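You operate a simulated robot arm through the tools that you are given. There is no shell and no other tool. Be economical: measure what you need, move in short steps, check, and stop when the job is done.

You are at the controls of a simulated robot arm. One attempt, no reset.

Task
Fetch the orange towel peg from the slim counter top and stand it on the middle of the wall shelf. Put the scrub brush from the top of the tiled ledge on top of the soap board. Fetch the purple comb from the shelf under the long bench, window end and set it on the peninsula counter top. Press the heater key to switch it off. Put one of the toilet rolls from the mk tank on the long bench top. Fetch the green cloth from the shelf under the side bench and set it on the long bench top. Open the inner cabinet door. The order is free. Set down upright: towel peg, toilet roll.

The check looks at the end state, three seconds after you hand in, the way a careful person would. Anything else that was tipped, shoved, dropped, spilled or broken makes it a failure. Flat cloth is picked up by pressing the open fingertips on it (5 to 10 N) and closing them slowly along it; thin cloth reads only 2 to 8 mm in the jaws.

Robot
A 6-joint arm with a fingered hand on a trunk, on a base that drives. Base frame: it is fixed to the floor where the robot stands at the start and does not move with it; the origin is under the middle of the robot, x ahead of it, y to its left, z up; the surface under the hand at the start is at about z = 88. Lengths are in cm, angles in degrees, forces in N, time in s.
With the tool pointing down near the work surface it reaches from about 22 to 66 cm from the robot's upright axis, wherever it stands. Its first joint turns from -166.0 to 166.0 degrees. Places, roughly: cloth [-150, -275, 50]; comb [-275, -100, 25]; heater key [-270, -130, 90]; inner cabinet door [-220, 230, 50]; long bench top [-280, -90, 80]; middle of the wall shelf (69x22 cm) [52, -40, 142]; peninsula counter top [-90, 20, 80]; scrub brush (10x6x8 cm) [0, 240, 90]; soap board (36x12x6 cm) [50, 30, 140]; toilet roll (8x8x10 cm) [-270, -250, 70]; towel peg [50, -25, 100]. Payload 4 kg.
Tool frame: the origin (TCP) lies between the finger pads and is the grasp point; the fingertips stand 2.6 cm ahead of it; z points along the fingers, y is the line along which they close. The gripper opens to 14.8 cm. The gripper's body begins 7.3 cm behind the TCP. The gripper is a hand of 3 fingers: y runs from the thumb to the fingers, the wrist lies at [0, 0, -23.9] in the tool frame, and closing takes about 1.5 s.
Orientation is told as [roll, pitch, yaw] about the base's x, y, z axes, in that order, counted from this pose: with the fingers straight down and closing along the base's y, the tool's x points along the base's -x, its y along +y and its z along -z.

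Tools
- The arm moves only by the tool arm_command. Its argument "series" is a list of rows, each an object of numbers (a shift or turn left out is 0, a gripper value left out holds the last): "tx", "ty", "tz": the shift along the base's x, y, z in units of 25 mm (1.0 is 25 mm); "rx", "ry", "rz": the turn, a rotation vector about the base's x, y, z in units of 5 degrees (1.0 is 5 degrees); "fingers": the gripper command, from -1 (shut) to 1 (fully open), values between in proportion. In form: [{"tx": .., "ty": .., "tz": .., "rx": .., "ry": .., "rz": .., "fingers": ..}, ...]. A call has 1 to 20 rows; each row shifts and turns the commanded pose from where the row before left it. A call with a number of a shift or a turn outside -1 to 1 is refused whole. Rows are played at 5 a second. More than 5 cm and 8.6 degrees between two rows, or a gripper value outside its range, and nothing of the call is played. A pose out of reach is approached as far as the arm can. The call stops where the force on the tool passes 40 N (or 10 N more than at its start, if that is more) or the arm is blocked; 0.2 s more then pass. The fingers move at their own pace (about 15.3 cm/s each) and stop on an object; they squeeze with about 27 N. The grip force told is the motor's: it shows also when the fingers shut on nothing. Time passes only in rows, and 0.2 s behind the last, so rows that do not move let the fingers close. The reply holds the time, the measured pose of the TCP, the force on the tool along the base axes, the opening and the grip force, in the units named above and with some noise, with the torque about the TCP (base axes, N m) and any sound that the robot's microphone picked up.
- Cameras (640 x 400 px; columns grow to the right, rows downward): "scene" is now at [2.43, 13.58, 147.34]; the picture's right is [-0.84, -0.54, 0.00], its down [-0.30, 0.46, -0.84] and it looks along [0.46, -0.70, -0.54] (base axes); focal length 214 px, centre (320, 200). "wrist" rides on the gripper at [6.8, -3.9, -9] in the tool frame; the picture's right is [0.50, 0.87, 0.00], its down [-0.66, 0.38, -0.65] and it looks along [-0.57, 0.33, 0.76] (tool axes); focal length 222 px, centre (320, 200). There is no depth. A picture from a camera that has moved, and an enlarged one, comes with that camera's place and axes in the base frame and with its lens.
- snapshot(camera): a new picture of that camera. It takes no simulated time.
- move_column(by): slides the trunk up (or, below 0, down) by that many cm; the arm and the scene camera ride with it, the base frame stays. It gives what a move gives, with no picture.
- steer(legs): drives the robot by 1 to 6 legs, each [ahead, left, turn to the left] in cm, cm and degrees, along the robot's own axes; the way and the turn of a leg run together, so that a leg with both is an arc; at most 150 cm and 180 degrees a leg. The arm and the cameras ride along, it lands a little off, and it stops where it bumps. It gives what a move gives.
- preshape(shape): the hand has 3 fingers and takes this shape, open, in about a second: jaw (thumb against the fingers, like two jaws); tri (thumb and two fingers); tip (a fingertip pinch); poke (one finger out to press); point (the index stretched); flat (the hand flat); cup (the hand cupped); fist (a fist). The gripper value then closes the fingers along that shape, each until it touches; the sizes above hold for jaw. It gives what a move gives, with no picture.
- pan_tilt(pan, tilt): turns the head with the scene camera to pan (to the left, within 120 degrees either way) and tilt (down, from -29 to 69), counted from straight ahead of the robot. It gives what a move gives.
- enlarge(camera, box): a new picture of the part [left, top, right, bottom] of that camera's present view, enlarged. It takes no simulated time.
- finish_job(): hands the job in; it is judged then, once.

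Work in short steps. Places have to be worked out from the pictures, the camera data and where the tool is seen: move nearer, look again, correct. Check each grasp and each placing, and mend what went wrong. You have 186 turns and 156 pictures in all, those below and enlarged ones among them. Open the gripper and draw the arm clear of the work before you hand the job in, unless the task says otherwise.

The tools are called by a JSON object that holds its "api" and its "payload". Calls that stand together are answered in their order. arm_command: Moves the arm, as the interface text tells. Its arguments: {"type":"object","properties":{"series":{"type":"array","items":{"type":"object","properties":{"tx":{"type":"number"},"ty":{"type":"number"},"tz":{"type":"number"},"rx":{"type":"number"},"ry":{"type":"number"},"rz":{"type":"number"},"fingers":{"type":"number"}}}}},"required":["series"]} The other tools are called the same way: move_column (by) slides the trunk up or down; preshape (shape) gives the hand a shape; steer (legs) drives the base; pan_tilt (pan, tilt) turns the head that bears the scene camera; snapshot (camera) takes a picture; enlarge (camera, box) takes an enlarged picture of a part of a camera's view; finish_job () hands the job in.

At the start:

```text
time_s: 0.0
position: [49.25, -29.94, 99.94]
tcp_rot: [0.0, 0.0, -0.1]
wrist_force: [0.9, 0.7, -0.5]
torque: [0.0, 0.03, 0.0]
gripper_width: 14.8
grip_force: 0.1
shape: jaw
trunk travel left (down, up): [-20.0, 11.7]
robot x, y, heading: [-0.09, 0.1, 0.1]
head pan, tilt: [-57.0, 33.0]
```

scene: 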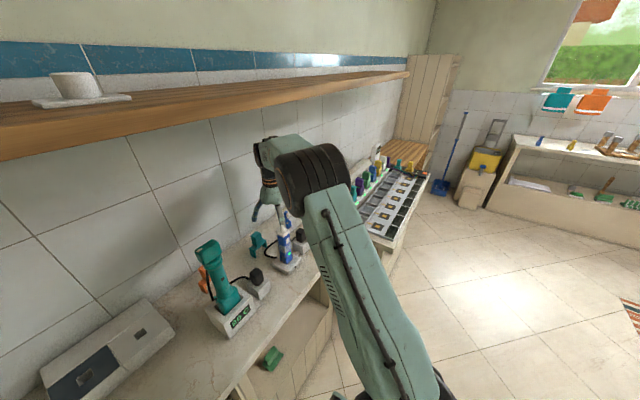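
wrist: 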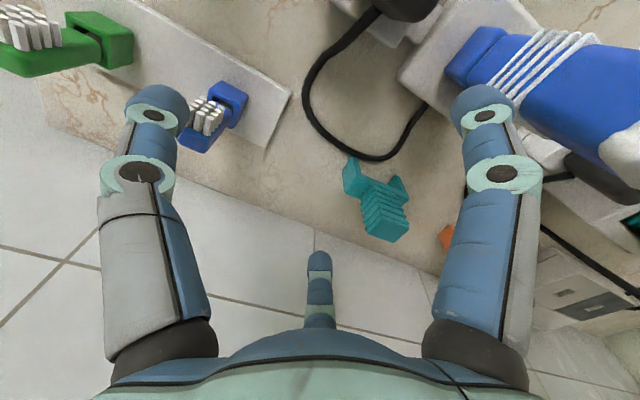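

The scene view shows an orange bit behind a teal device; I enlarge to locate the towel peg.

{"api": "enlarge", "payload": {"camera": "scene", "box": [180, 180, 340, 340]}}

{"api": "enlarge", "payload": {"camera": "wrist", "box": [320, 120, 520, 280]}}

```text
2.50 times, centred on (260, 260) of scene
camera zoom: at [2.43, 13.58, 147.34], right [-0.84, -0.54, 0.0], down [-0.3, 0.46, -0.84], along [0.46, -0.7, -0.54], focal length 536 px, centre (470, 50)
```

zoom: 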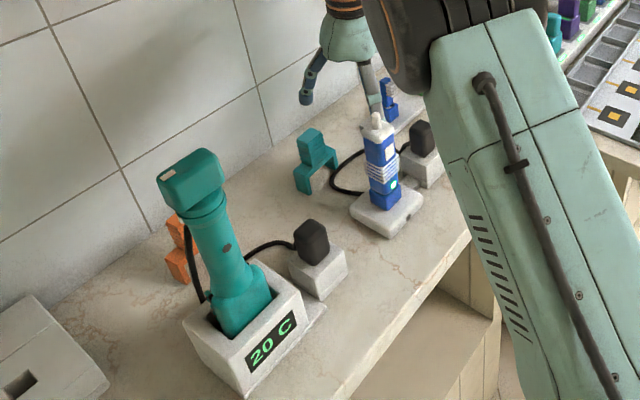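

```text
2.50 times, centred on (420, 200) of wrist
camera zoom: at [42.54, -33.81, 108.99], right [-0.5, 0.87, 0.0], down [0.66, 0.38, 0.65], along [0.57, 0.33, -0.76], focal length 555 px, centre (70, 200)
```

zoom: 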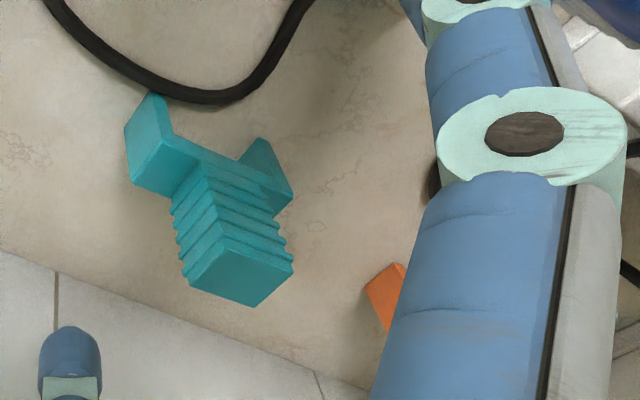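

Peg estimated about (55,-3,90), behind the teal tool, under the shelf. I draw the hand back and across to view it with the wrist camera.

{"api": "arm_command", "payload": {"series": [{"tx": -1}, {"tx": -1}, {"tx": -1}, {"tx": -1}, {"tx": -1}, {"tx": -1}, {"tz": 1, "tx": -0.5}, {"tz": 1}, {"tz": 1}, {"ty": 1}, {"ty": 1}, {"ty": 1}, {"ty": 1}, {"ty": 1}, {"ty": 1}]}}

{"api": "snapshot", "payload": {"camera": "wrist"}}

{"api": "snapshot", "payload": {"camera": "scene"}}

```text
time_s: 3.2
position: [33.04, -14.68, 107.67]
tcp_rot: [0.0, 0.0, 0.1]
wrist_force: [-0.4, 0.8, 0.0]
torque: [0.0, -0.02, 0.01]
gripper_width: 14.8
grip_force: 0.1
shape: jaw
trunk travel left (down, up): [-20.0, 11.7]
robot x, y, heading: [-0.09, 0.18, -0.3]
head pan, tilt: [-57.0, 33.0]
```

```text
151 pictures are left
camera wrist: at [26.29, -18.76, 116.65], right [-0.5, 0.87, 0.0], down [0.66, 0.38, 0.65], along [0.57, 0.33, -0.76], focal length 222 px, centre (320, 200)
```

wrist: 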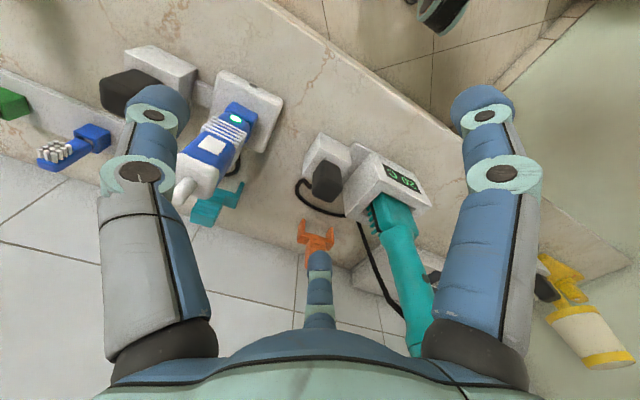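

```text
150 pictures are left
camera scene: at [2.41, 13.61, 147.34], right [-0.84, -0.54, 0.0], down [-0.3, 0.46, -0.84], along [0.46, -0.7, -0.54], focal length 214 px, centre (320, 200)
```

scene: 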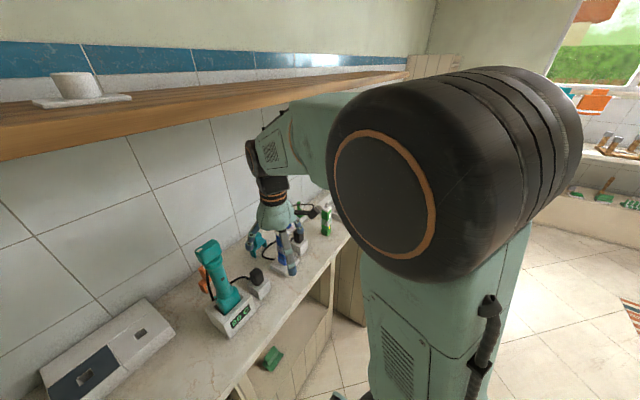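

The peg base is about (55,-3,88), behind the teal device (~(42,0), top ~z112). I'll raise/retract the hand a little and drive 30 cm to the right for a clear view.

{"api": "arm_command", "payload": {"series": [{"tz": 1}, {"tz": 1}, {"tz": 1, "tx": -1}, {"tx": -1}]}}

{"api": "steer", "payload": {"legs": [[0, -30, 0]]}}

{"api": "pan_tilt", "payload": {"pan": 10, "tilt": 40}}

{"api": "snapshot", "payload": {"camera": "scene"}}

{"api": "snapshot", "payload": {"camera": "wrist"}}

```text
time_s: 4.2
position: [28.12, -14.87, 115.06]
tcp_rot: [0.0, 0.0, 0.0]
wrist_force: [0.4, 0.3, -0.2]
torque: [0.0, -0.02, -0.02]
gripper_width: 14.8
grip_force: 0.0
shape: jaw
trunk travel left (down, up): [-20.0, 11.7]
robot x, y, heading: [0.11, -0.01, -0.1]
head pan, tilt: [-57.0, 33.0]
```

```text
time_s: 7.4
position: [28.46, -44.42, 114.99]
tcp_rot: [-0.1, -0.1, 0.4]
wrist_force: [0.0, 0.0, 0.3]
torque: [0.0, -0.03, -0.01]
gripper_width: 14.8
grip_force: 0.1
shape: jaw
trunk travel left (down, up): [-20.0, 11.7]
robot x, y, heading: [-0.13, -29.81, 0.3]
head pan, tilt: [-57.0, 33.0]
```

```text
time_s: 8.8
position: [28.46, -44.43, 114.92]
tcp_rot: [0.1, 0.2, 0.3]
wrist_force: [-0.1, -0.1, 0.1]
torque: [0.01, 0.01, -0.01]
gripper_width: 14.79
grip_force: 0.0
shape: jaw
trunk travel left (down, up): [-20.0, 11.7]
robot x, y, heading: [0.21, -29.63, 0.4]
head pan, tilt: [10.0, 40.0]
```

```text
149 pictures are left
camera scene: at [4.88, -13.52, 147.0], right [-0.55, -0.84, 0.0], down [-0.48, 0.32, -0.82], along [0.68, -0.45, -0.58], focal length 214 px, centre (320, 200)
```

scene: 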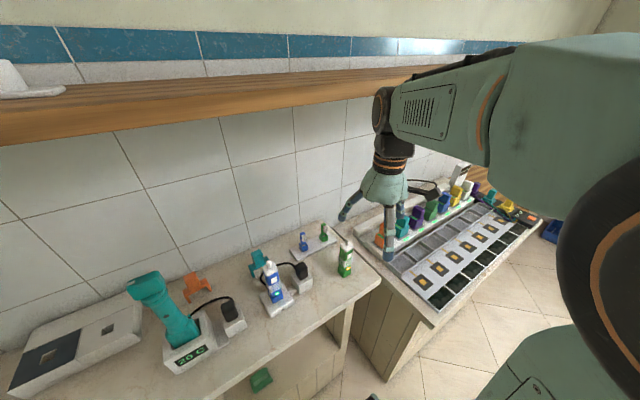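

```text
148 pictures are left
camera wrist: at [21.78, -48.53, 123.87], right [-0.51, 0.86, 0.0], down [0.65, 0.38, 0.65], along [0.56, 0.33, -0.76], focal length 222 px, centre (320, 200)
```

wrist: 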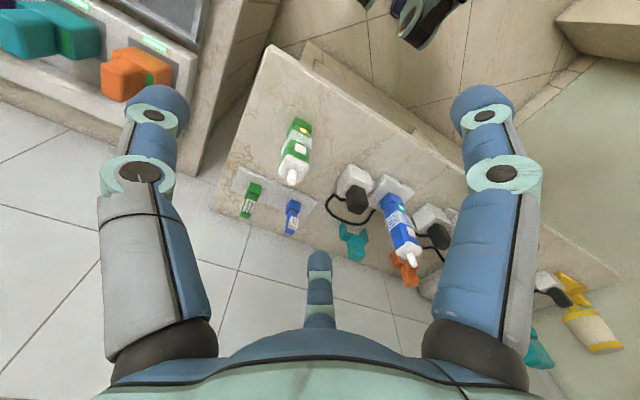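

Now the peg is visible. I enlarge it.

{"api": "enlarge", "payload": {"camera": "scene", "box": [110, 220, 310, 345]}}

```text
3.20 times, centred on (210, 282) of scene
camera zoom: at [4.88, -13.52, 147.0], right [-0.55, -0.84, 0.0], down [-0.48, 0.32, -0.82], along [0.68, -0.45, -0.58], focal length 686 px, centre (672, -64)
```

zoom: 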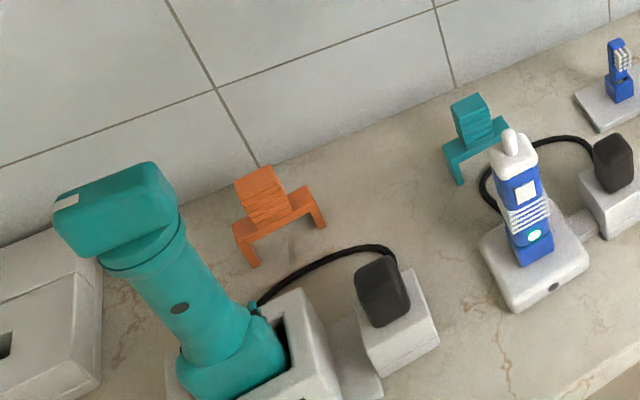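

The peg stands as a little table with a ribbed post on top (post ≈(53.5,-3.5), z 92–98). I move across to y=-12, narrow the fingers, lower to 104, then check before advancing.

{"api": "arm_command", "payload": {"series": [{"ty": 1, "fingers": 0.15}, {"ty": 1}, {"ty": 1}, {"ty": 1}, {"ty": 1}, {"ty": 1}, {"ty": 1}, {"ty": 1}, {"ty": 1}, {"ty": 1}, {"ty": 1}, {"ty": 1}, {"ty": 1}, {"tz": -1}, {"tz": -1}, {"tz": -1}, {"tz": -1}, {"tx": 1}, {"tx": 1}, {}]}}

{"api": "snapshot", "payload": {"camera": "scene"}}

{"api": "snapshot", "payload": {"camera": "wrist"}}

```text
time_s: 13.0
position: [33.32, -11.65, 105.08]
tcp_rot: [0.0, 0.1, 0.4]
wrist_force: [0.4, -0.5, 0.6]
torque: [-0.02, 0.02, -0.02]
gripper_width: 8.55
grip_force: 0.1
shape: jaw
trunk travel left (down, up): [-20.0, 11.7]
robot x, y, heading: [0.04, -29.82, 0.5]
head pan, tilt: [10.0, 40.0]
```

```text
146 pictures are left
camera scene: at [5.86, -7.16, 146.27], right [0.18, -0.98, 0.0], down [-0.63, -0.12, -0.77], along [0.75, 0.14, -0.64], focal length 214 px, centre (320, 200)
```

scene: 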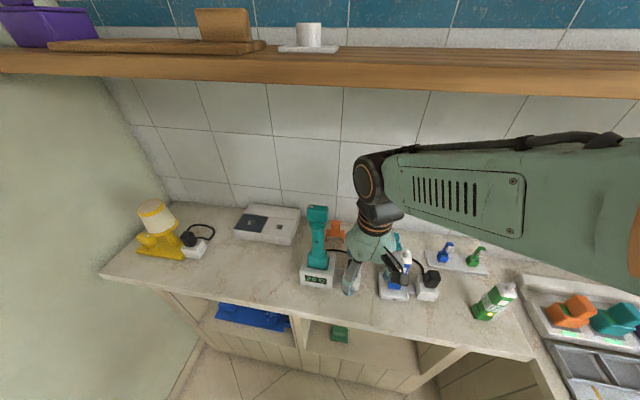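

```text
145 pictures are left
camera wrist: at [26.68, -15.88, 113.98], right [-0.51, 0.86, 0.0], down [0.65, 0.38, 0.65], along [0.56, 0.33, -0.76], focal length 222 px, centre (320, 200)
```

wrist: 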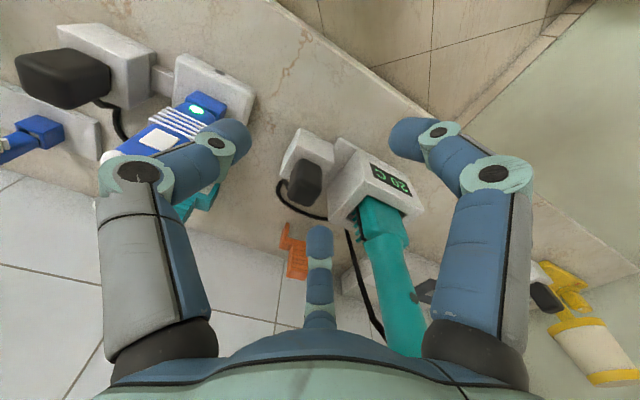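

I test-close the hand in the air to see how the fingers meet.

{"api": "arm_command", "payload": {"series": [{"fingers": -0.7}, {}, {}, {}, {}]}}

{"api": "snapshot", "payload": {"camera": "wrist"}}

{"api": "enlarge", "payload": {"camera": "scene", "box": [290, 190, 450, 310]}}

```text
time_s: 14.2
position: [33.44, -11.75, 105.16]
tcp_rot: [0.0, 0.1, 0.4]
wrist_force: [-0.2, 0.3, 0.8]
torque: [0.04, 0.03, -0.01]
gripper_width: 2.25
grip_force: 0.2
shape: jaw
trunk travel left (down, up): [-20.0, 11.7]
robot x, y, heading: [0.23, -29.9, 0.4]
head pan, tilt: [10.0, 40.0]
```

```text
144 pictures are left
camera wrist: at [26.68, -15.87, 113.98], right [-0.51, 0.86, 0.0], down [0.65, 0.38, 0.65], along [0.56, 0.33, -0.76], focal length 222 px, centre (320, 200)
```

wrist: 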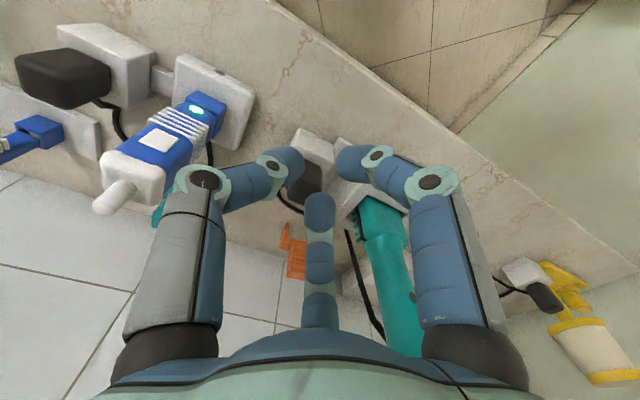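

```text
3.33 times, centred on (370, 250) of scene
camera zoom: at [5.89, -7.15, 146.27], right [0.18, -0.98, 0.0], down [-0.63, -0.12, -0.77], along [0.75, 0.14, -0.64], focal length 715 px, centre (153, 33)
```

zoom: 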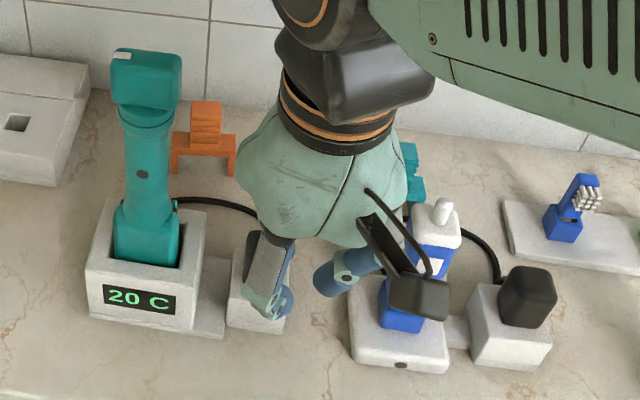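

The fingers converge 3‑way on the TCP – good for the post at (53.5,-3.6). I reopen, lower to 102.5 and advance to x≈53.4 at y=-12.

{"api": "arm_command", "payload": {"series": [{"fingers": 0.1, "tz": -1}, {"tx": 1}, {"tx": 1}, {"tx": 1}, {"tx": 1}, {"tx": 1}, {"tx": 1}, {"tx": 1}, {"tx": 1}, {}]}}

{"api": "enlarge", "payload": {"camera": "scene", "box": [270, 100, 450, 310]}}

```text
time_s: 16.4
position: [53.61, -12.07, 102.49]
tcp_rot: [0.0, 0.0, 0.4]
wrist_force: [-0.2, -0.4, -0.6]
torque: [0.0, 0.02, 0.03]
gripper_width: 8.07
grip_force: 0.0
shape: jaw
trunk travel left (down, up): [-20.0, 11.7]
robot x, y, heading: [0.29, -29.94, 0.4]
head pan, tilt: [10.0, 40.0]
```

```text
1.90 times, centred on (360, 205) of scene
camera zoom: at [5.85, -7.16, 146.28], right [0.18, -0.98, 0.0], down [-0.63, -0.12, -0.77], along [0.75, 0.14, -0.64], focal length 408 px, centre (244, 190)
```

zoom: 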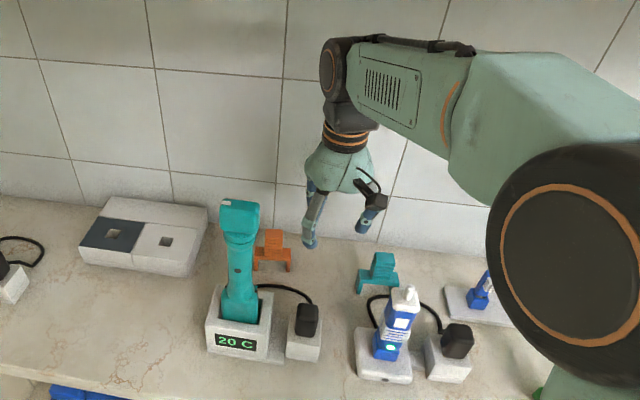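

Clear of everything. Slide left over the peg to y=-3.6.

{"api": "arm_command", "payload": {"series": [{"ty": 1}, {"ty": 1}, {"ty": 1}, {"ty": 0.4}, {}]}}

{"api": "enlarge", "payload": {"camera": "scene", "box": [270, 100, 450, 310]}}

{"api": "snapshot", "payload": {"camera": "wrist"}}

```text
time_s: 17.6
position: [53.52, -3.23, 102.52]
tcp_rot: [0.0, 0.0, 0.3]
wrist_force: [0.2, -0.8, 0.0]
torque: [0.03, 0.0, 0.0]
gripper_width: 8.1
grip_force: 0.0
shape: jaw
trunk travel left (down, up): [-20.0, 11.7]
robot x, y, heading: [0.31, -29.6, 0.6]
head pan, tilt: [10.0, 40.0]
```

```text
1.90 times, centred on (360, 205) of scene
camera zoom: at [5.9, -7.15, 146.27], right [0.18, -0.98, 0.0], down [-0.63, -0.12, -0.77], along [0.75, 0.14, -0.64], focal length 408 px, centre (244, 190)
```

zoom: 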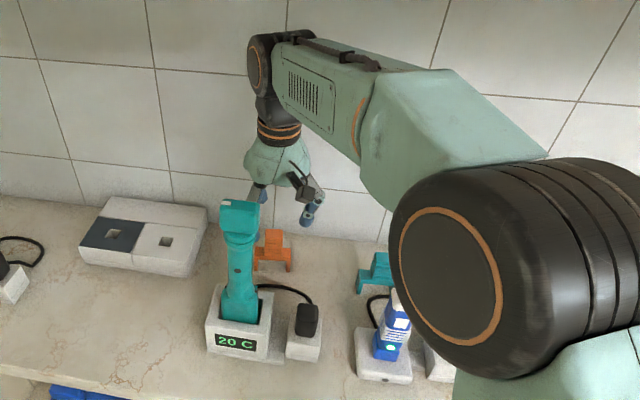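

```text
140 pictures are left
camera wrist: at [46.79, -7.35, 111.51], right [-0.51, 0.86, 0.0], down [0.65, 0.38, 0.65], along [0.56, 0.33, -0.76], focal length 222 px, centre (320, 200)
```

wrist: 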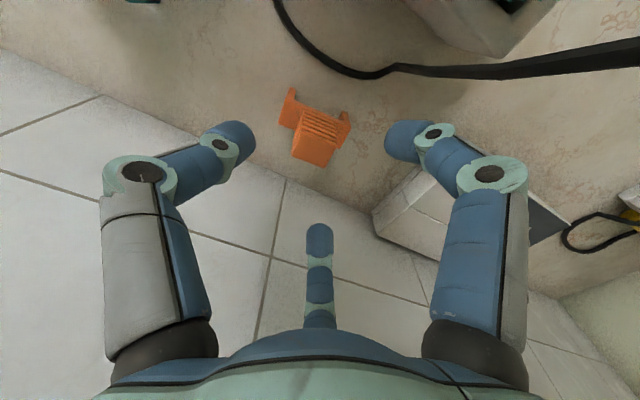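

The post top triangulates to (53.2,-3.9). Small correction, lower to 96.5, and close.

{"api": "arm_command", "payload": {"series": [{"ty": -0.25, "tx": -0.1}, {"tz": -1}, {"tz": -1}, {"tz": -0.4}, {"fingers": -0.3}, {"fingers": -1}, {}, {}, {}, {}, {}, {}]}}

{"api": "snapshot", "payload": {"camera": "wrist"}}

```text
time_s: 20.2
position: [53.25, -4.02, 96.61]
tcp_rot: [-0.1, 0.0, 0.5]
wrist_force: [0.0, 0.1, 0.2]
torque: [-0.01, -0.03, -0.05]
gripper_width: 2.02
grip_force: 27.6
shape: jaw
trunk travel left (down, up): [-20.0, 11.7]
robot x, y, heading: [0.22, -29.4, 0.3]
head pan, tilt: [10.0, 40.0]
```

```text
139 pictures are left
camera wrist: at [46.51, -8.12, 105.52], right [-0.51, 0.86, 0.0], down [0.65, 0.38, 0.65], along [0.56, 0.33, -0.76], focal length 222 px, centre (320, 200)
```

wrist: 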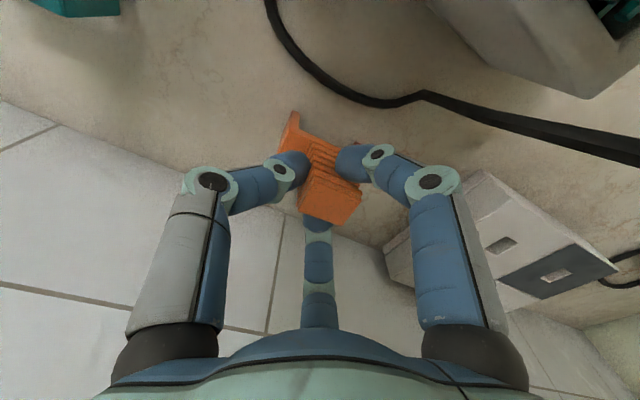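

Peg gripped (2.0 cm). Lift to z≈107, shift to y≈-13.5 and retract from under the shelf.

{"api": "arm_command", "payload": {"series": [{"tz": 1}, {"tz": 1}, {"tz": 1}, {"tz": 1}, {"tz": 0.4, "ty": -0.8}, {"ty": -1}, {"ty": -1}, {"ty": -1}, {}]}}

{"api": "enlarge", "payload": {"camera": "scene", "box": [270, 60, 450, 310]}}

```text
time_s: 22.2
position: [53.19, -13.49, 107.55]
tcp_rot: [0.0, 0.0, 0.4]
wrist_force: [0.4, -0.2, 0.0]
torque: [0.01, 0.0, -0.01]
gripper_width: 1.97
grip_force: 27.3
shape: jaw
trunk travel left (down, up): [-20.0, 11.7]
robot x, y, heading: [0.21, -29.43, 0.4]
head pan, tilt: [10.0, 40.0]
```

```text
1.60 times, centred on (360, 185) of scene
camera zoom: at [5.9, -7.13, 146.27], right [0.18, -0.98, 0.0], down [-0.63, -0.12, -0.77], along [0.75, 0.14, -0.64], focal length 343 px, centre (256, 224)
```

zoom: 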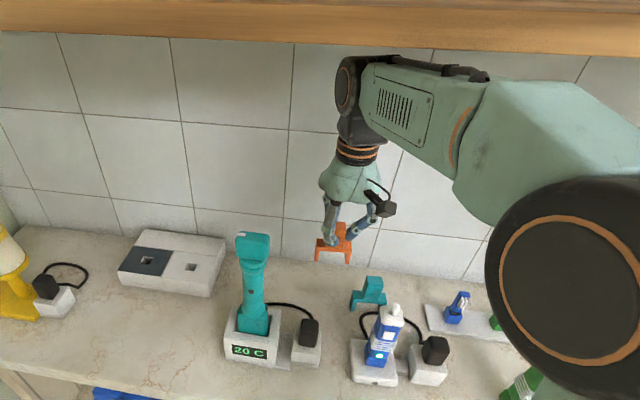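

Retract along -x.

{"api": "arm_command", "payload": {"series": [{"tx": -1}, {"tx": -1}, {"tx": -1}, {"tx": -1}, {"tx": -1}, {"tx": -1}, {"tx": -1}, {"tx": -1}, {"tx": -1}, {"tx": -1}]}}

{"api": "move_column", "payload": {"by": 11.7}}

{"api": "snapshot", "payload": {"camera": "scene"}}

```text
time_s: 24.4
position: [28.17, -13.75, 107.47]
tcp_rot: [0.0, 0.0, 0.5]
wrist_force: [0.0, -0.5, -0.5]
torque: [0.01, -0.03, 0.01]
gripper_width: 1.96
grip_force: 26.7
shape: jaw
trunk travel left (down, up): [-20.0, 11.7]
robot x, y, heading: [0.1, -29.75, 0.6]
head pan, tilt: [10.0, 40.0]
```

```text
time_s: 25.9
position: [28.07, -13.49, 119.18]
tcp_rot: [0.1, 0.0, 0.4]
wrist_force: [-0.8, -0.1, -0.7]
torque: [-0.01, 0.0, 0.01]
gripper_width: 1.96
grip_force: 27.1
shape: jaw
trunk travel left (down, up): [-31.7, 0.0]
robot x, y, heading: [-0.07, -29.51, 0.5]
head pan, tilt: [10.0, 40.0]
```

```text
137 pictures are left
camera scene: at [4.98, -7.16, 158.28], right [0.18, -0.98, 0.0], down [-0.63, -0.12, -0.77], along [0.75, 0.14, -0.64], focal length 214 px, centre (320, 200)
```

scene: 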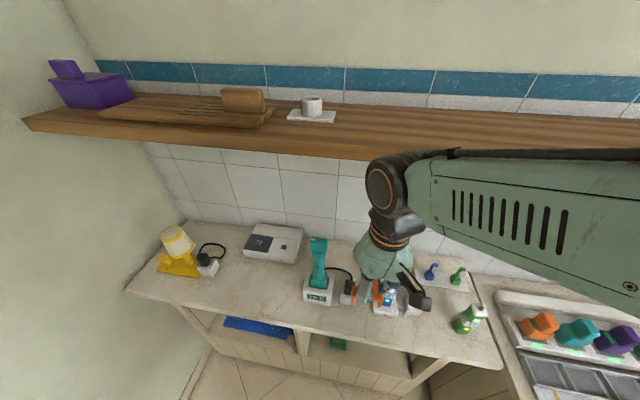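

Now raise the hand in front of the shelf to z≈157 and shift to y=-40.

{"api": "arm_command", "payload": {"series": [{"tz": 1}, {"tz": 1}, {"tz": 1}, {"tz": 1}, {"tz": 1}, {"tz": 1}, {"tz": 1}, {"tz": 1}, {"tz": 1}, {"tz": 1}, {"tz": 1}, {"tz": 1}, {"tz": 1}, {"tz": 1}, {"tz": 1}, {}]}}

{"api": "snapshot", "payload": {"camera": "scene"}}

```text
time_s: 29.2
position: [27.91, -13.58, 148.86]
tcp_rot: [0.1, -0.1, 0.3]
wrist_force: [0.7, 0.7, -0.5]
torque: [-0.03, 0.02, 0.0]
gripper_width: 1.93
grip_force: 27.0
shape: jaw
out of reach, approached as far as the arm can: row 12, 13, 14, 15
trunk travel left (down, up): [-31.7, 0.0]
robot x, y, heading: [0.06, -29.62, 0.4]
head pan, tilt: [10.0, 40.0]
```

```text
136 pictures are left
camera scene: at [5.07, -7.16, 158.27], right [0.18, -0.98, 0.0], down [-0.63, -0.12, -0.77], along [0.75, 0.14, -0.64], focal length 214 px, centre (320, 200)
```

scene: 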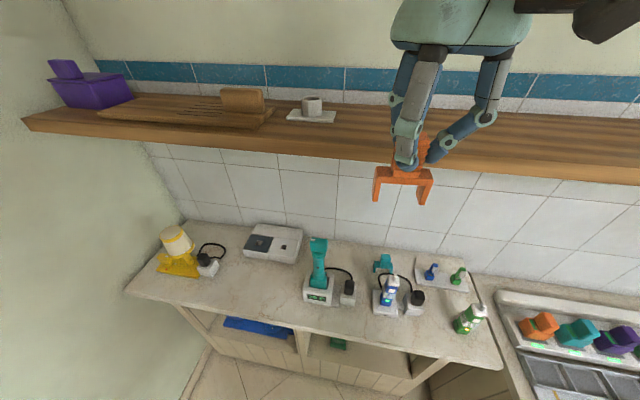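

With the tool straight down the arm tops out at z≈149, too low. I'll put the peg on a free counter spot (38,16) and regrasp it with the hand tilted forward. First drive back and left.

{"api": "steer", "payload": {"legs": [[-18, 0, 0], [0, 45, 0]]}}

{"api": "pan_tilt", "payload": {"pan": 0, "tilt": 40}}

{"api": "snapshot", "payload": {"camera": "scene"}}

```text
time_s: 34.9
position: [9.9, 31.96, 148.85]
tcp_rot: [0.0, -0.2, 0.1]
wrist_force: [0.1, 0.3, 0.1]
torque: [0.01, 0.01, 0.03]
gripper_width: 1.96
grip_force: 26.8
shape: jaw
trunk travel left (down, up): [-31.7, 0.0]
robot x, y, heading: [-17.95, 16.01, 0.3]
head pan, tilt: [10.0, 40.0]
```

```text
time_s: 35.6
position: [9.75, 31.92, 148.76]
tcp_rot: [0.1, -0.2, 0.2]
wrist_force: [-0.9, 0.6, 0.4]
torque: [0.01, 0.0, -0.01]
gripper_width: 1.94
grip_force: 27.2
shape: jaw
trunk travel left (down, up): [-31.7, 0.0]
robot x, y, heading: [-18.41, 16.01, -0.1]
head pan, tilt: [0.0, 40.0]
```

```text
135 pictures are left
camera scene: at [-12.92, 37.02, 158.27], right [0.0, -1.0, 0.0], down [-0.64, 0.0, -0.77], along [0.77, 0.0, -0.64], focal length 214 px, centre (320, 200)
```

scene: 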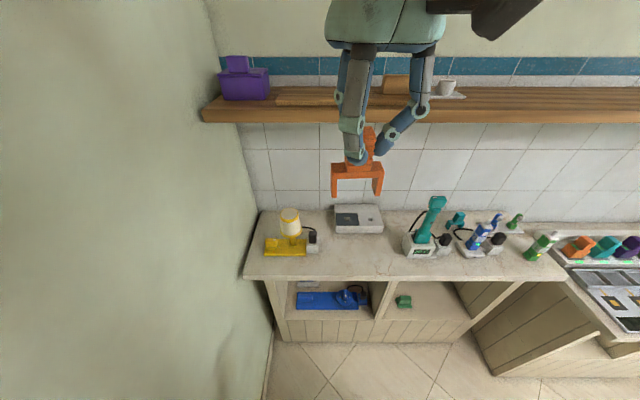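

Lower in front of the counter and approach the spot at z≈104.

{"api": "arm_command", "payload": {"series": [{"tz": -1, "ty": -1}, {"tz": -1, "ty": -1}, {"tz": -1, "ty": -1}, {"tz": -1, "ty": -1}, {"tz": -1, "ty": -1}, {"tz": -1, "ty": -1}, {"tz": -1}, {"tz": -1}, {"tz": -1}, {"tz": -1}, {"tz": -1}, {"tz": -1}, {"tz": -1}, {"tz": -1}, {"tz": -1, "tx": 1}, {"tz": -1, "tx": 1}, {"tz": -1, "tx": 1}, {"tx": 1}, {"tx": 1}, {"tx": 1}]}}

{"api": "arm_command", "payload": {"series": [{"tx": 1}, {"tx": 1}, {"tx": 1}, {"tx": 1}, {"tx": 1}, {}]}}

{"api": "snapshot", "payload": {"camera": "scene"}}

```text
time_s: 39.8
position: [24.8, 16.95, 106.17]
tcp_rot: [0.1, -0.2, 0.2]
wrist_force: [0.4, 0.6, -0.3]
torque: [0.0, 0.03, -0.01]
gripper_width: 1.88
grip_force: 26.6
shape: jaw
trunk travel left (down, up): [-31.7, 0.0]
robot x, y, heading: [-17.84, 15.51, 0.3]
head pan, tilt: [0.0, 40.0]
```

```text
time_s: 41.2
position: [37.42, 16.91, 106.27]
tcp_rot: [0.2, -0.1, 0.2]
wrist_force: [0.2, -0.3, -0.4]
torque: [-0.01, -0.01, 0.01]
gripper_width: 1.88
grip_force: 27.4
shape: jaw
trunk travel left (down, up): [-31.7, 0.0]
robot x, y, heading: [-18.08, 15.36, 0.3]
head pan, tilt: [0.0, 40.0]
```

```text
134 pictures are left
camera scene: at [-12.98, 37.01, 158.27], right [0.0, -1.0, 0.0], down [-0.64, 0.0, -0.77], along [0.77, 0.0, -0.64], focal length 214 px, centre (320, 200)
```

scene: 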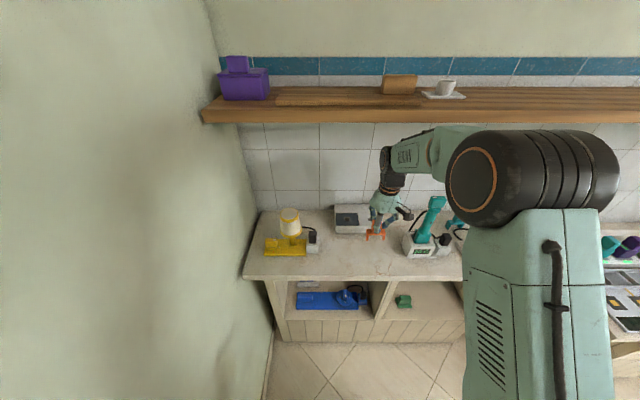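

Spot is clear. Lower until light contact.

{"api": "arm_command", "payload": {"series": [{"tz": -1}, {"tz": -1}, {"tz": -1}, {"tz": -0.6}, {}, {"tz": -0.1}, {}]}}

{"api": "enlarge", "payload": {"camera": "scene", "box": [330, 190, 450, 270]}}

{"api": "snapshot", "payload": {"camera": "wrist"}}

```text
time_s: 42.8
position: [37.34, 16.89, 97.13]
tcp_rot: [0.1, -0.2, 0.2]
wrist_force: [-0.3, 0.4, -0.9]
torque: [0.01, 0.01, 0.03]
gripper_width: 1.92
grip_force: 27.4
shape: jaw
trunk travel left (down, up): [-31.7, 0.0]
robot x, y, heading: [-17.91, 15.8, 0.5]
head pan, tilt: [0.0, 40.0]
```

```text
5.00 times, centred on (390, 230) of scene
camera zoom: at [-12.93, 37.01, 158.27], right [0.0, -1.0, 0.0], down [-0.64, 0.0, -0.77], along [0.77, 0.0, -0.64], focal length 1072 px, centre (-30, 50)
```

zoom: 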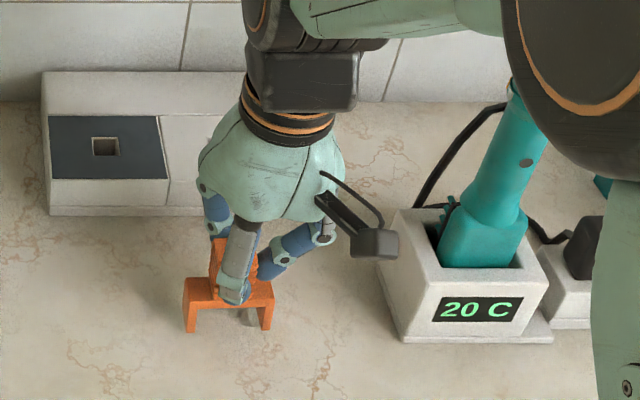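

```text
132 pictures are left
camera wrist: at [30.52, 12.86, 105.99], right [-0.5, 0.86, 0.0], down [0.65, 0.38, 0.66], along [0.57, 0.33, -0.75], focal length 222 px, centre (320, 200)
```

wrist: 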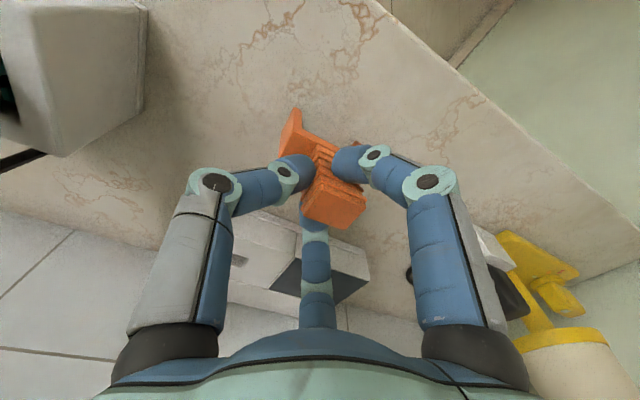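

Nearly down. Small steps until contact.

{"api": "arm_command", "payload": {"series": [{"tz": -0.1}, {}, {"tz": -0.1}, {}, {"tz": -0.05}, {}]}}

```text
time_s: 44.2
position: [37.37, 16.94, 96.39]
tcp_rot: [0.0, -0.2, 0.2]
wrist_force: [0.2, -1.6, 1.8]
torque: [0.04, 0.01, 0.0]
gripper_width: 1.9
grip_force: 27.0
shape: jaw
trunk travel left (down, up): [-31.7, 0.0]
robot x, y, heading: [-17.97, 15.89, 0.3]
head pan, tilt: [0.0, 40.0]
```

Contact (≈2 N). Open and rise straight up, then back off.

{"api": "arm_command", "payload": {"series": [{"fingers": 0.1}, {}, {}, {}, {"tz": 1}, {"tz": 1}, {"tz": 1}, {"tx": -1}, {"tx": -1}, {"tx": -1}, {"tx": -1}, {"tx": -1}]}}

{"api": "enlarge", "payload": {"camera": "scene", "box": [330, 190, 450, 270]}}

{"api": "snapshot", "payload": {"camera": "wrist"}}

```text
time_s: 46.8
position: [24.79, 16.86, 103.95]
tcp_rot: [0.1, -0.2, 0.2]
wrist_force: [-0.5, 0.3, -0.2]
torque: [0.01, -0.02, -0.03]
gripper_width: 8.07
grip_force: 0.0
shape: jaw
trunk travel left (down, up): [-31.7, 0.0]
robot x, y, heading: [-18.08, 16.24, 0.0]
head pan, tilt: [0.0, 40.0]
```

```text
5.00 times, centred on (390, 230) of scene
camera zoom: at [-13.02, 37.01, 158.27], right [0.0, -1.0, 0.0], down [-0.64, 0.0, -0.77], along [0.77, 0.0, -0.64], focal length 1072 px, centre (-30, 50)
```

zoom: 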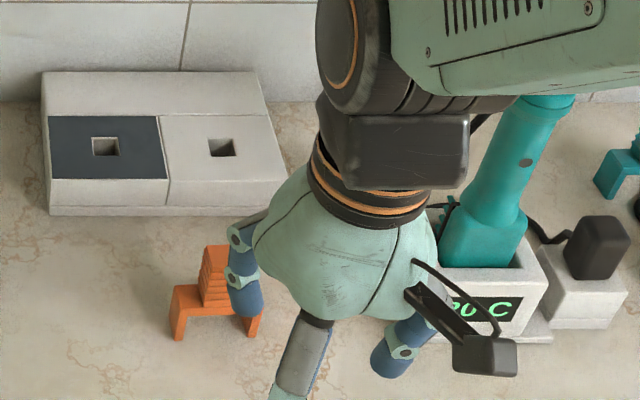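

```text
130 pictures are left
camera wrist: at [17.97, 12.8, 112.84], right [-0.5, 0.86, 0.0], down [0.65, 0.38, 0.66], along [0.57, 0.33, -0.75], focal length 222 px, centre (320, 200)
```

wrist: 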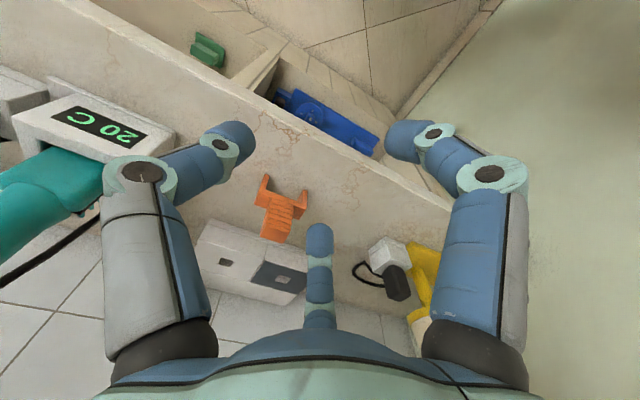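

Peg stands at ≈(37,18). Tilt the hand forward by 55° at the present place, narrowing the fingers to ~4.8 cm.

{"api": "arm_command", "payload": {"series": [{"ry": -1, "tx": -0.5, "fingers": -0.35}, {"ry": -1, "tx": -0.5}, {"ry": -1}, {"ry": -1}, {"ry": -1}, {"ry": -1}, {"ry": -1}, {"ry": -1}, {"ry": -1}, {"ry": -1}, {"ry": -1}, {"ty": 0.45}, {}]}}

{"api": "snapshot", "payload": {"camera": "wrist"}}

{"api": "enlarge", "payload": {"camera": "scene", "box": [300, 140, 480, 300]}}

```text
time_s: 49.6
position: [28.91, 18.33, 104.89]
tcp_rot: [-0.3, -55.2, 0.3]
wrist_force: [0.5, -1.0, 0.0]
torque: [0.0, 0.01, 0.0]
gripper_width: 4.84
grip_force: 0.0
shape: jaw
out of reach, approached as far as the arm can: row 8, 9, 10, 11
trunk travel left (down, up): [-31.7, 0.0]
robot x, y, heading: [-17.85, 16.1, 0.3]
head pan, tilt: [0.0, 40.0]
```

```text
129 pictures are left
camera wrist: at [17.64, 14.2, 104.46], right [-0.29, 0.86, -0.41], down [-0.16, 0.38, 0.91], along [0.94, 0.33, 0.03], focal length 222 px, centre (320, 200)
```

wrist: 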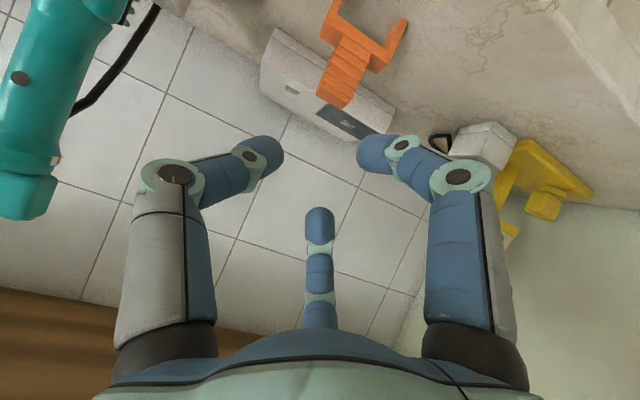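

```text
2.50 times, centred on (390, 220) of scene
camera zoom: at [-12.91, 36.98, 158.28], right [0.0, -1.0, 0.0], down [-0.64, 0.0, -0.77], along [0.77, 0.0, -0.64], focal length 536 px, centre (145, 150)
```

zoom: 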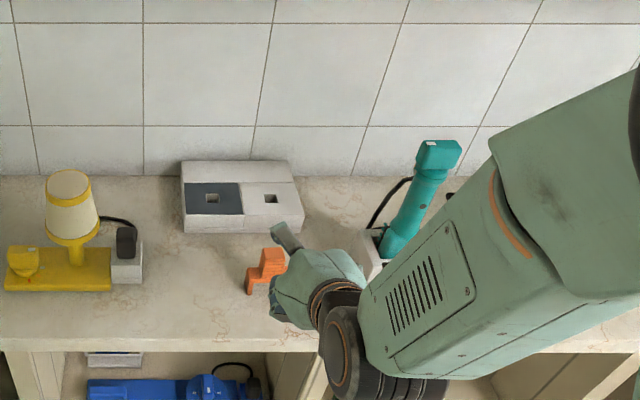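

Peg post at ≈(37,19). Align in y and height; approach gradually.

{"api": "arm_command", "payload": {"series": [{"tx": 1, "ty": 0.25}, {"tx": 1, "tz": -0.5}, {"tx": 1, "tz": -0.5}, {}]}}

{"api": "snapshot", "payload": {"camera": "wrist"}}

```text
time_s: 50.6
position: [36.27, 18.75, 102.38]
tcp_rot: [-0.2, -55.2, 0.3]
wrist_force: [-0.5, -0.2, 0.0]
torque: [0.0, 0.01, -0.02]
gripper_width: 4.87
grip_force: 0.1
shape: jaw
trunk travel left (down, up): [-31.7, 0.0]
robot x, y, heading: [-17.94, 16.18, 0.3]
head pan, tilt: [0.0, 40.0]
```

```text
127 pictures are left
camera wrist: at [25.11, 14.76, 102.0], right [-0.29, 0.86, -0.41], down [-0.16, 0.38, 0.91], along [0.94, 0.33, 0.03], focal length 222 px, centre (320, 200)
```

wrist: 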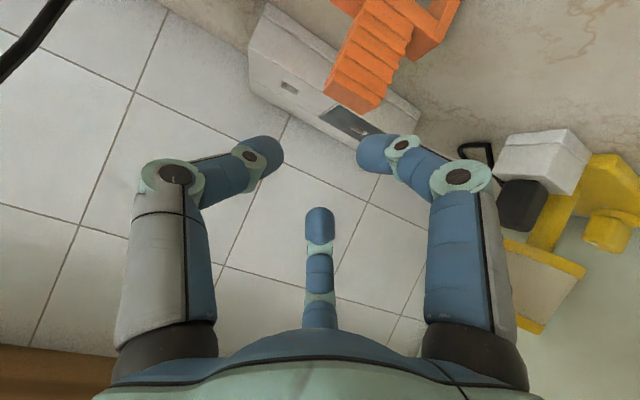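

I narrow the fingers to ~3.8 cm, step back to (33,18.4,99.3), then advance along the tool axis.

{"api": "arm_command", "payload": {"series": [{"tx": -1, "fingers": -0.48}, {"tx": -0.4, "tz": -0.5, "ty": -0.1}, {"tz": -0.8}, {}]}}

{"api": "snapshot", "payload": {"camera": "wrist"}}

```text
time_s: 51.6
position: [32.88, 18.49, 99.18]
tcp_rot: [0.0, -55.2, 0.3]
wrist_force: [0.0, 0.2, -0.8]
torque: [-0.02, -0.01, -0.02]
gripper_width: 3.89
grip_force: 0.1
shape: jaw
trunk travel left (down, up): [-31.7, 0.0]
robot x, y, heading: [-18.05, 15.56, 0.0]
head pan, tilt: [0.0, 40.0]
```

```text
126 pictures are left
camera wrist: at [21.61, 14.53, 98.73], right [-0.29, 0.86, -0.41], down [-0.16, 0.38, 0.91], along [0.94, 0.33, 0.03], focal length 222 px, centre (320, 200)
```

wrist: 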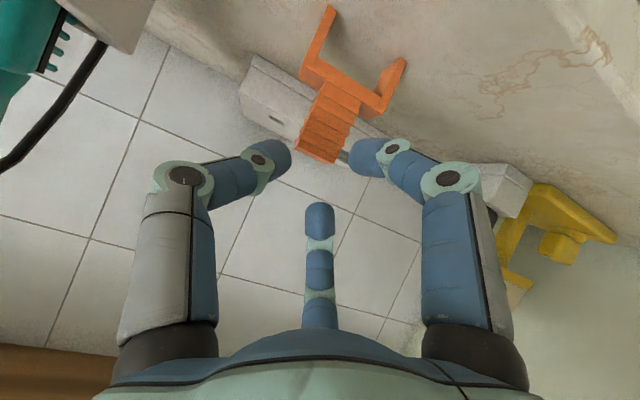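

Advance 5 cm along the tool axis and check.

{"api": "arm_command", "payload": {"series": [{"tx": 0.6, "tz": -0.45}, {"tx": 0.6, "tz": -0.45}, {"tx": 0.5, "tz": -0.4}, {}]}}

{"api": "snapshot", "payload": {"camera": "wrist"}}

```text
time_s: 52.6
position: [37.11, 18.56, 96.06]
tcp_rot: [-0.2, -55.2, 0.3]
wrist_force: [-0.5, 0.2, 5.3]
torque: [0.07, -0.06, 0.01]
gripper_width: 3.97
grip_force: 0.1
shape: jaw
trunk travel left (down, up): [-31.7, 0.0]
robot x, y, heading: [-18.2, 15.98, 0.3]
head pan, tilt: [0.0, 40.0]
```

```text
125 pictures are left
camera wrist: at [25.85, 14.54, 95.55], right [-0.29, 0.86, -0.41], down [-0.16, 0.38, 0.91], along [0.94, 0.33, 0.03], focal length 222 px, centre (320, 200)
```

wrist: 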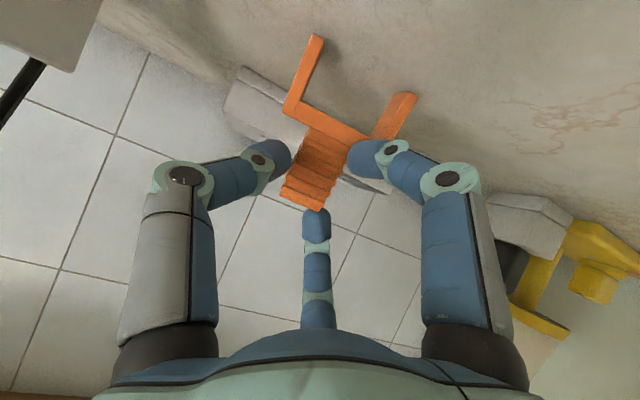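

The lower finger just rests on the bar (5 N). Raise 3 mm, then close gently.

{"api": "arm_command", "payload": {"series": [{"tz": 0.15}, {"fingers": -0.6}, {"fingers": -0.75}, {"fingers": -1}, {}, {}, {}, {}, {}]}}

{"api": "snapshot", "payload": {"camera": "wrist"}}

{"api": "enlarge", "payload": {"camera": "scene", "box": [330, 190, 450, 270]}}

```text
time_s: 54.6
position: [37.19, 18.58, 96.25]
tcp_rot: [-0.1, -55.3, 0.3]
wrist_force: [-0.5, 0.4, -0.2]
torque: [0.0, -0.04, -0.01]
gripper_width: 0.01
grip_force: 27.3
shape: jaw
trunk travel left (down, up): [-31.7, 0.0]
robot x, y, heading: [-18.17, 15.72, 0.2]
head pan, tilt: [0.0, 40.0]
```

```text
124 pictures are left
camera wrist: at [25.86, 14.54, 95.85], right [-0.29, 0.86, -0.41], down [-0.16, 0.38, 0.91], along [0.94, 0.33, 0.03], focal length 222 px, centre (320, 200)
```

wrist: 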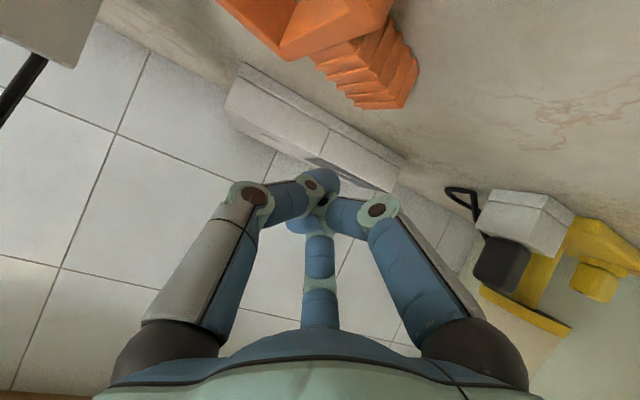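

```text
5.00 times, centred on (390, 230) of scene
camera zoom: at [-12.92, 37.01, 158.27], right [0.0, -1.0, 0.0], down [-0.64, 0.0, -0.77], along [0.77, 0.0, -0.64], focal length 1072 px, centre (-30, 50)
```

zoom: 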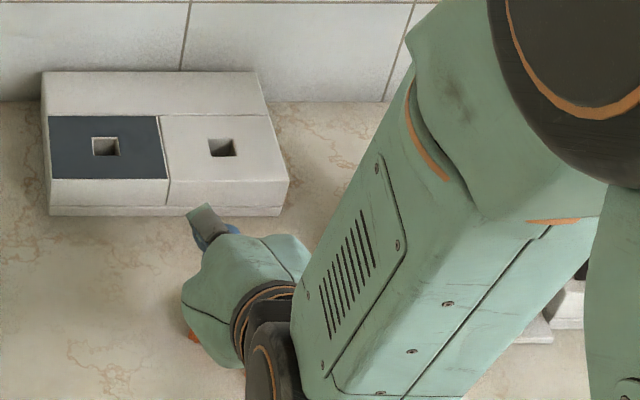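

The peg slipped out toward the front. Raise the hand away and look.

{"api": "arm_command", "payload": {"series": [{"tz": 0.6}, {"tz": 1}, {"tz": 1}, {"tz": 1}, {"tz": 1}, {"ty": -1, "tz": 1}, {"ty": -1}, {"ty": -1}, {"ty": -1}, {"ty": -1}]}}

{"api": "enlarge", "payload": {"camera": "scene", "box": [300, 180, 450, 290]}}

{"api": "snapshot", "payload": {"camera": "wrist"}}

```text
time_s: 56.8
position: [37.35, 5.91, 110.27]
tcp_rot: [-0.1, -55.3, 0.3]
wrist_force: [0.5, 0.6, 0.2]
torque: [0.0, -0.02, 0.0]
gripper_width: 0.0
grip_force: 26.6
shape: jaw
trunk travel left (down, up): [-31.7, 0.0]
robot x, y, heading: [-18.13, 16.02, 0.3]
head pan, tilt: [0.0, 40.0]
```

```text
3.64 times, centred on (375, 235) of scene
camera zoom: at [-12.92, 36.95, 158.28], right [0.0, -1.0, 0.0], down [-0.64, 0.0, -0.77], along [0.77, 0.0, -0.64], focal length 780 px, centre (120, 73)
```

zoom: 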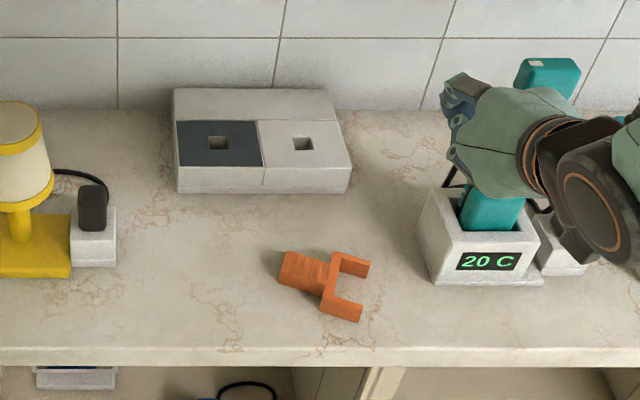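

```text
121 pictures are left
camera wrist: at [26.04, 2.0, 109.79], right [-0.29, 0.86, -0.41], down [-0.16, 0.38, 0.91], along [0.94, 0.33, 0.03], focal length 222 px, centre (320, 200)
```

wrist: 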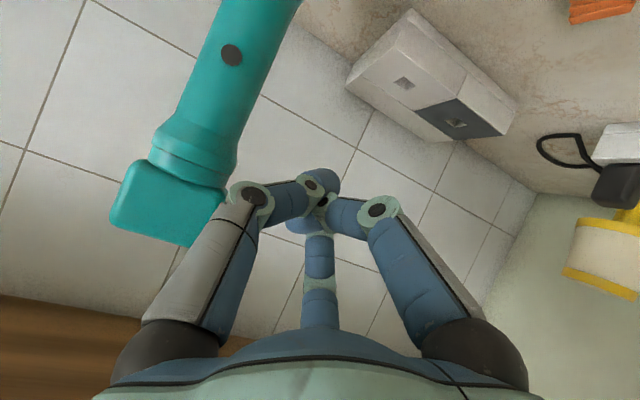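

The peg fell flat: post centre ≈(37,17.3), axis azimuth ≈65° (post end toward +y), legs toward −y. I can grasp the lying post from above with the hand yawed −115°, then rotate it upright so the hand points horizontally – good for the shelf. First retract from the teal device and untilt.

{"api": "arm_command", "payload": {"series": [{"tx": -1}, {"tx": -1, "tz": 0.5}, {"tx": -1, "tz": 1}, {"tz": 1, "ty": 1}, {"ry": 1, "ty": 1, "tz": 1}, {"ry": 1, "ty": 1}, {"ry": 1, "ty": 1}, {"ry": 1}, {"ry": 1}, {"ry": 1}, {"ry": 1}, {"ry": 1}, {"ry": 1}, {"ry": 1}, {"ry": 1}, {}]}}

{"api": "arm_command", "payload": {"series": [{"rz": -1}, {"rz": -1}, {"rz": -1}, {"rz": -1}, {"rz": -1}, {"rz": -1}, {"rz": -1}, {"rz": -1}, {"rz": -1}, {"rz": -1}, {"rz": -1}, {"rz": -1}, {"rz": -1}, {"rz": -1}, {"rz": -1}, {"rz": -1}, {"rz": -1}, {"rz": -1}, {"rz": -1}]}}

{"api": "arm_command", "payload": {"series": [{"rz": -1, "fingers": 0.0}, {"rz": -1}, {"rz": -1}, {"rz": -1}, {}]}}

{"api": "snapshot", "payload": {"camera": "wrist"}}

```text
time_s: 60.2
position: [26.24, 6.7, 112.46]
tcp_rot: [9.9, -7.3, -0.2]
wrist_force: [1.0, -0.4, 0.2]
torque: [0.0, -0.01, -0.01]
gripper_width: 0.0
grip_force: 26.6
shape: jaw
out of reach, approached as far as the arm can: row 6, 7, 9, 10, 11, 12, 13, 14, 15
trunk travel left (down, up): [-31.7, 0.0]
robot x, y, heading: [-18.06, 15.89, 0.5]
head pan, tilt: [0.0, 40.0]
```

```text
time_s: 64.2
position: [12.76, -3.06, 93.53]
tcp_rot: [9.2, -5.1, -94.9]
wrist_force: [-0.4, -0.8, -0.8]
torque: [0.0, -0.01, 0.0]
gripper_width: 0.03
grip_force: 26.5
shape: jaw
out of reach, approached as far as the arm can: row 1, 2, 3, 4, 5, 6, 7, 8, 9, 10, 11, 12, 13, 14, 15, 16, 17, 18, 19
trunk travel left (down, up): [-31.7, 0.0]
robot x, y, heading: [-18.23, 15.84, 0.0]
head pan, tilt: [0.0, 40.0]
```

```text
time_s: 65.4
position: [12.13, -3.47, 93.35]
tcp_rot: [12.4, -5.8, -107.8]
wrist_force: [0.4, 0.5, 0.0]
torque: [0.02, 0.04, -0.02]
gripper_width: 7.38
grip_force: 0.0
shape: jaw
out of reach, approached as far as the arm can: row 1, 2, 3, 4
trunk travel left (down, up): [-31.7, 0.0]
robot x, y, heading: [-18.13, 16.02, 0.2]
head pan, tilt: [0.0, 40.0]
```

```text
120 pictures are left
camera wrist: at [9.04, 5.36, 100.43], right [0.96, 0.23, 0.13], down [0.04, -0.62, 0.78], along [0.27, -0.75, -0.61], focal length 222 px, centre (320, 200)
```

wrist: 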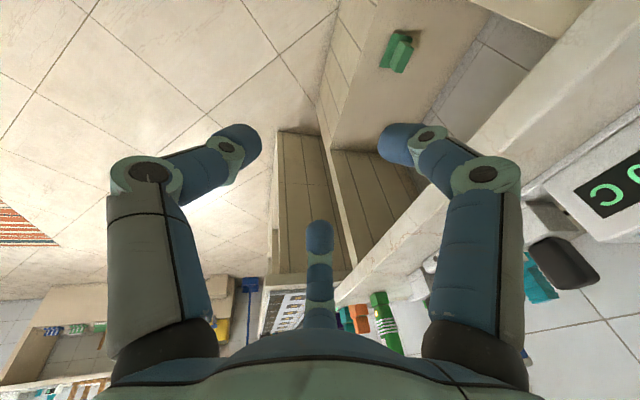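

The IK drifted near a joint limit. Move up and toward (30,17,110) and see if the pose becomes reachable.

{"api": "arm_command", "payload": {"series": [{"tz": 1, "ty": 1}, {"tz": 1, "ty": 1}, {"tz": 1, "ty": 1}, {"tz": 1, "ty": 1}, {"tz": 1, "ty": 1}, {"tz": 1, "ty": 1}, {"tz": 1, "ty": 1}, {"tx": 1, "ty": 1}, {"tx": 1}, {"tx": 1}, {"tx": 1}, {"tx": 1}, {"tx": 1}, {}]}}

{"api": "snapshot", "payload": {"camera": "scene"}}

```text
time_s: 68.4
position: [27.09, 15.0, 109.53]
tcp_rot: [12.5, -5.7, -107.9]
wrist_force: [-1.1, -0.2, -0.2]
torque: [-0.01, 0.01, 0.02]
gripper_width: 7.39
grip_force: 0.0
shape: jaw
out of reach, approached as far as the arm can: row 1
trunk travel left (down, up): [-31.7, 0.0]
robot x, y, heading: [-17.99, 15.87, -0.0]
head pan, tilt: [0.0, 40.0]
```

```text
119 pictures are left
camera scene: at [-12.98, 37.01, 158.27], right [0.0, -1.0, 0.0], down [-0.64, 0.0, -0.77], along [0.77, 0.0, -0.64], focal length 214 px, centre (320, 200)
```

scene: 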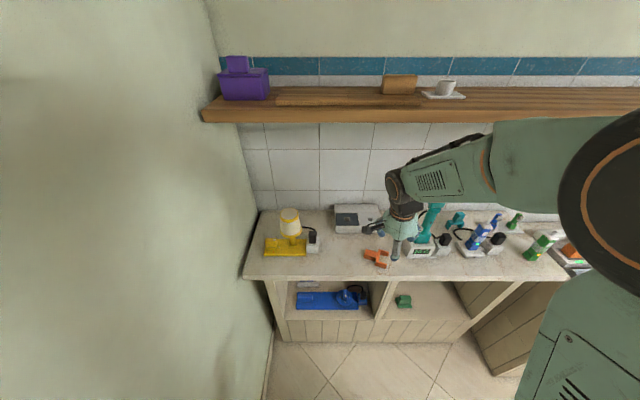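

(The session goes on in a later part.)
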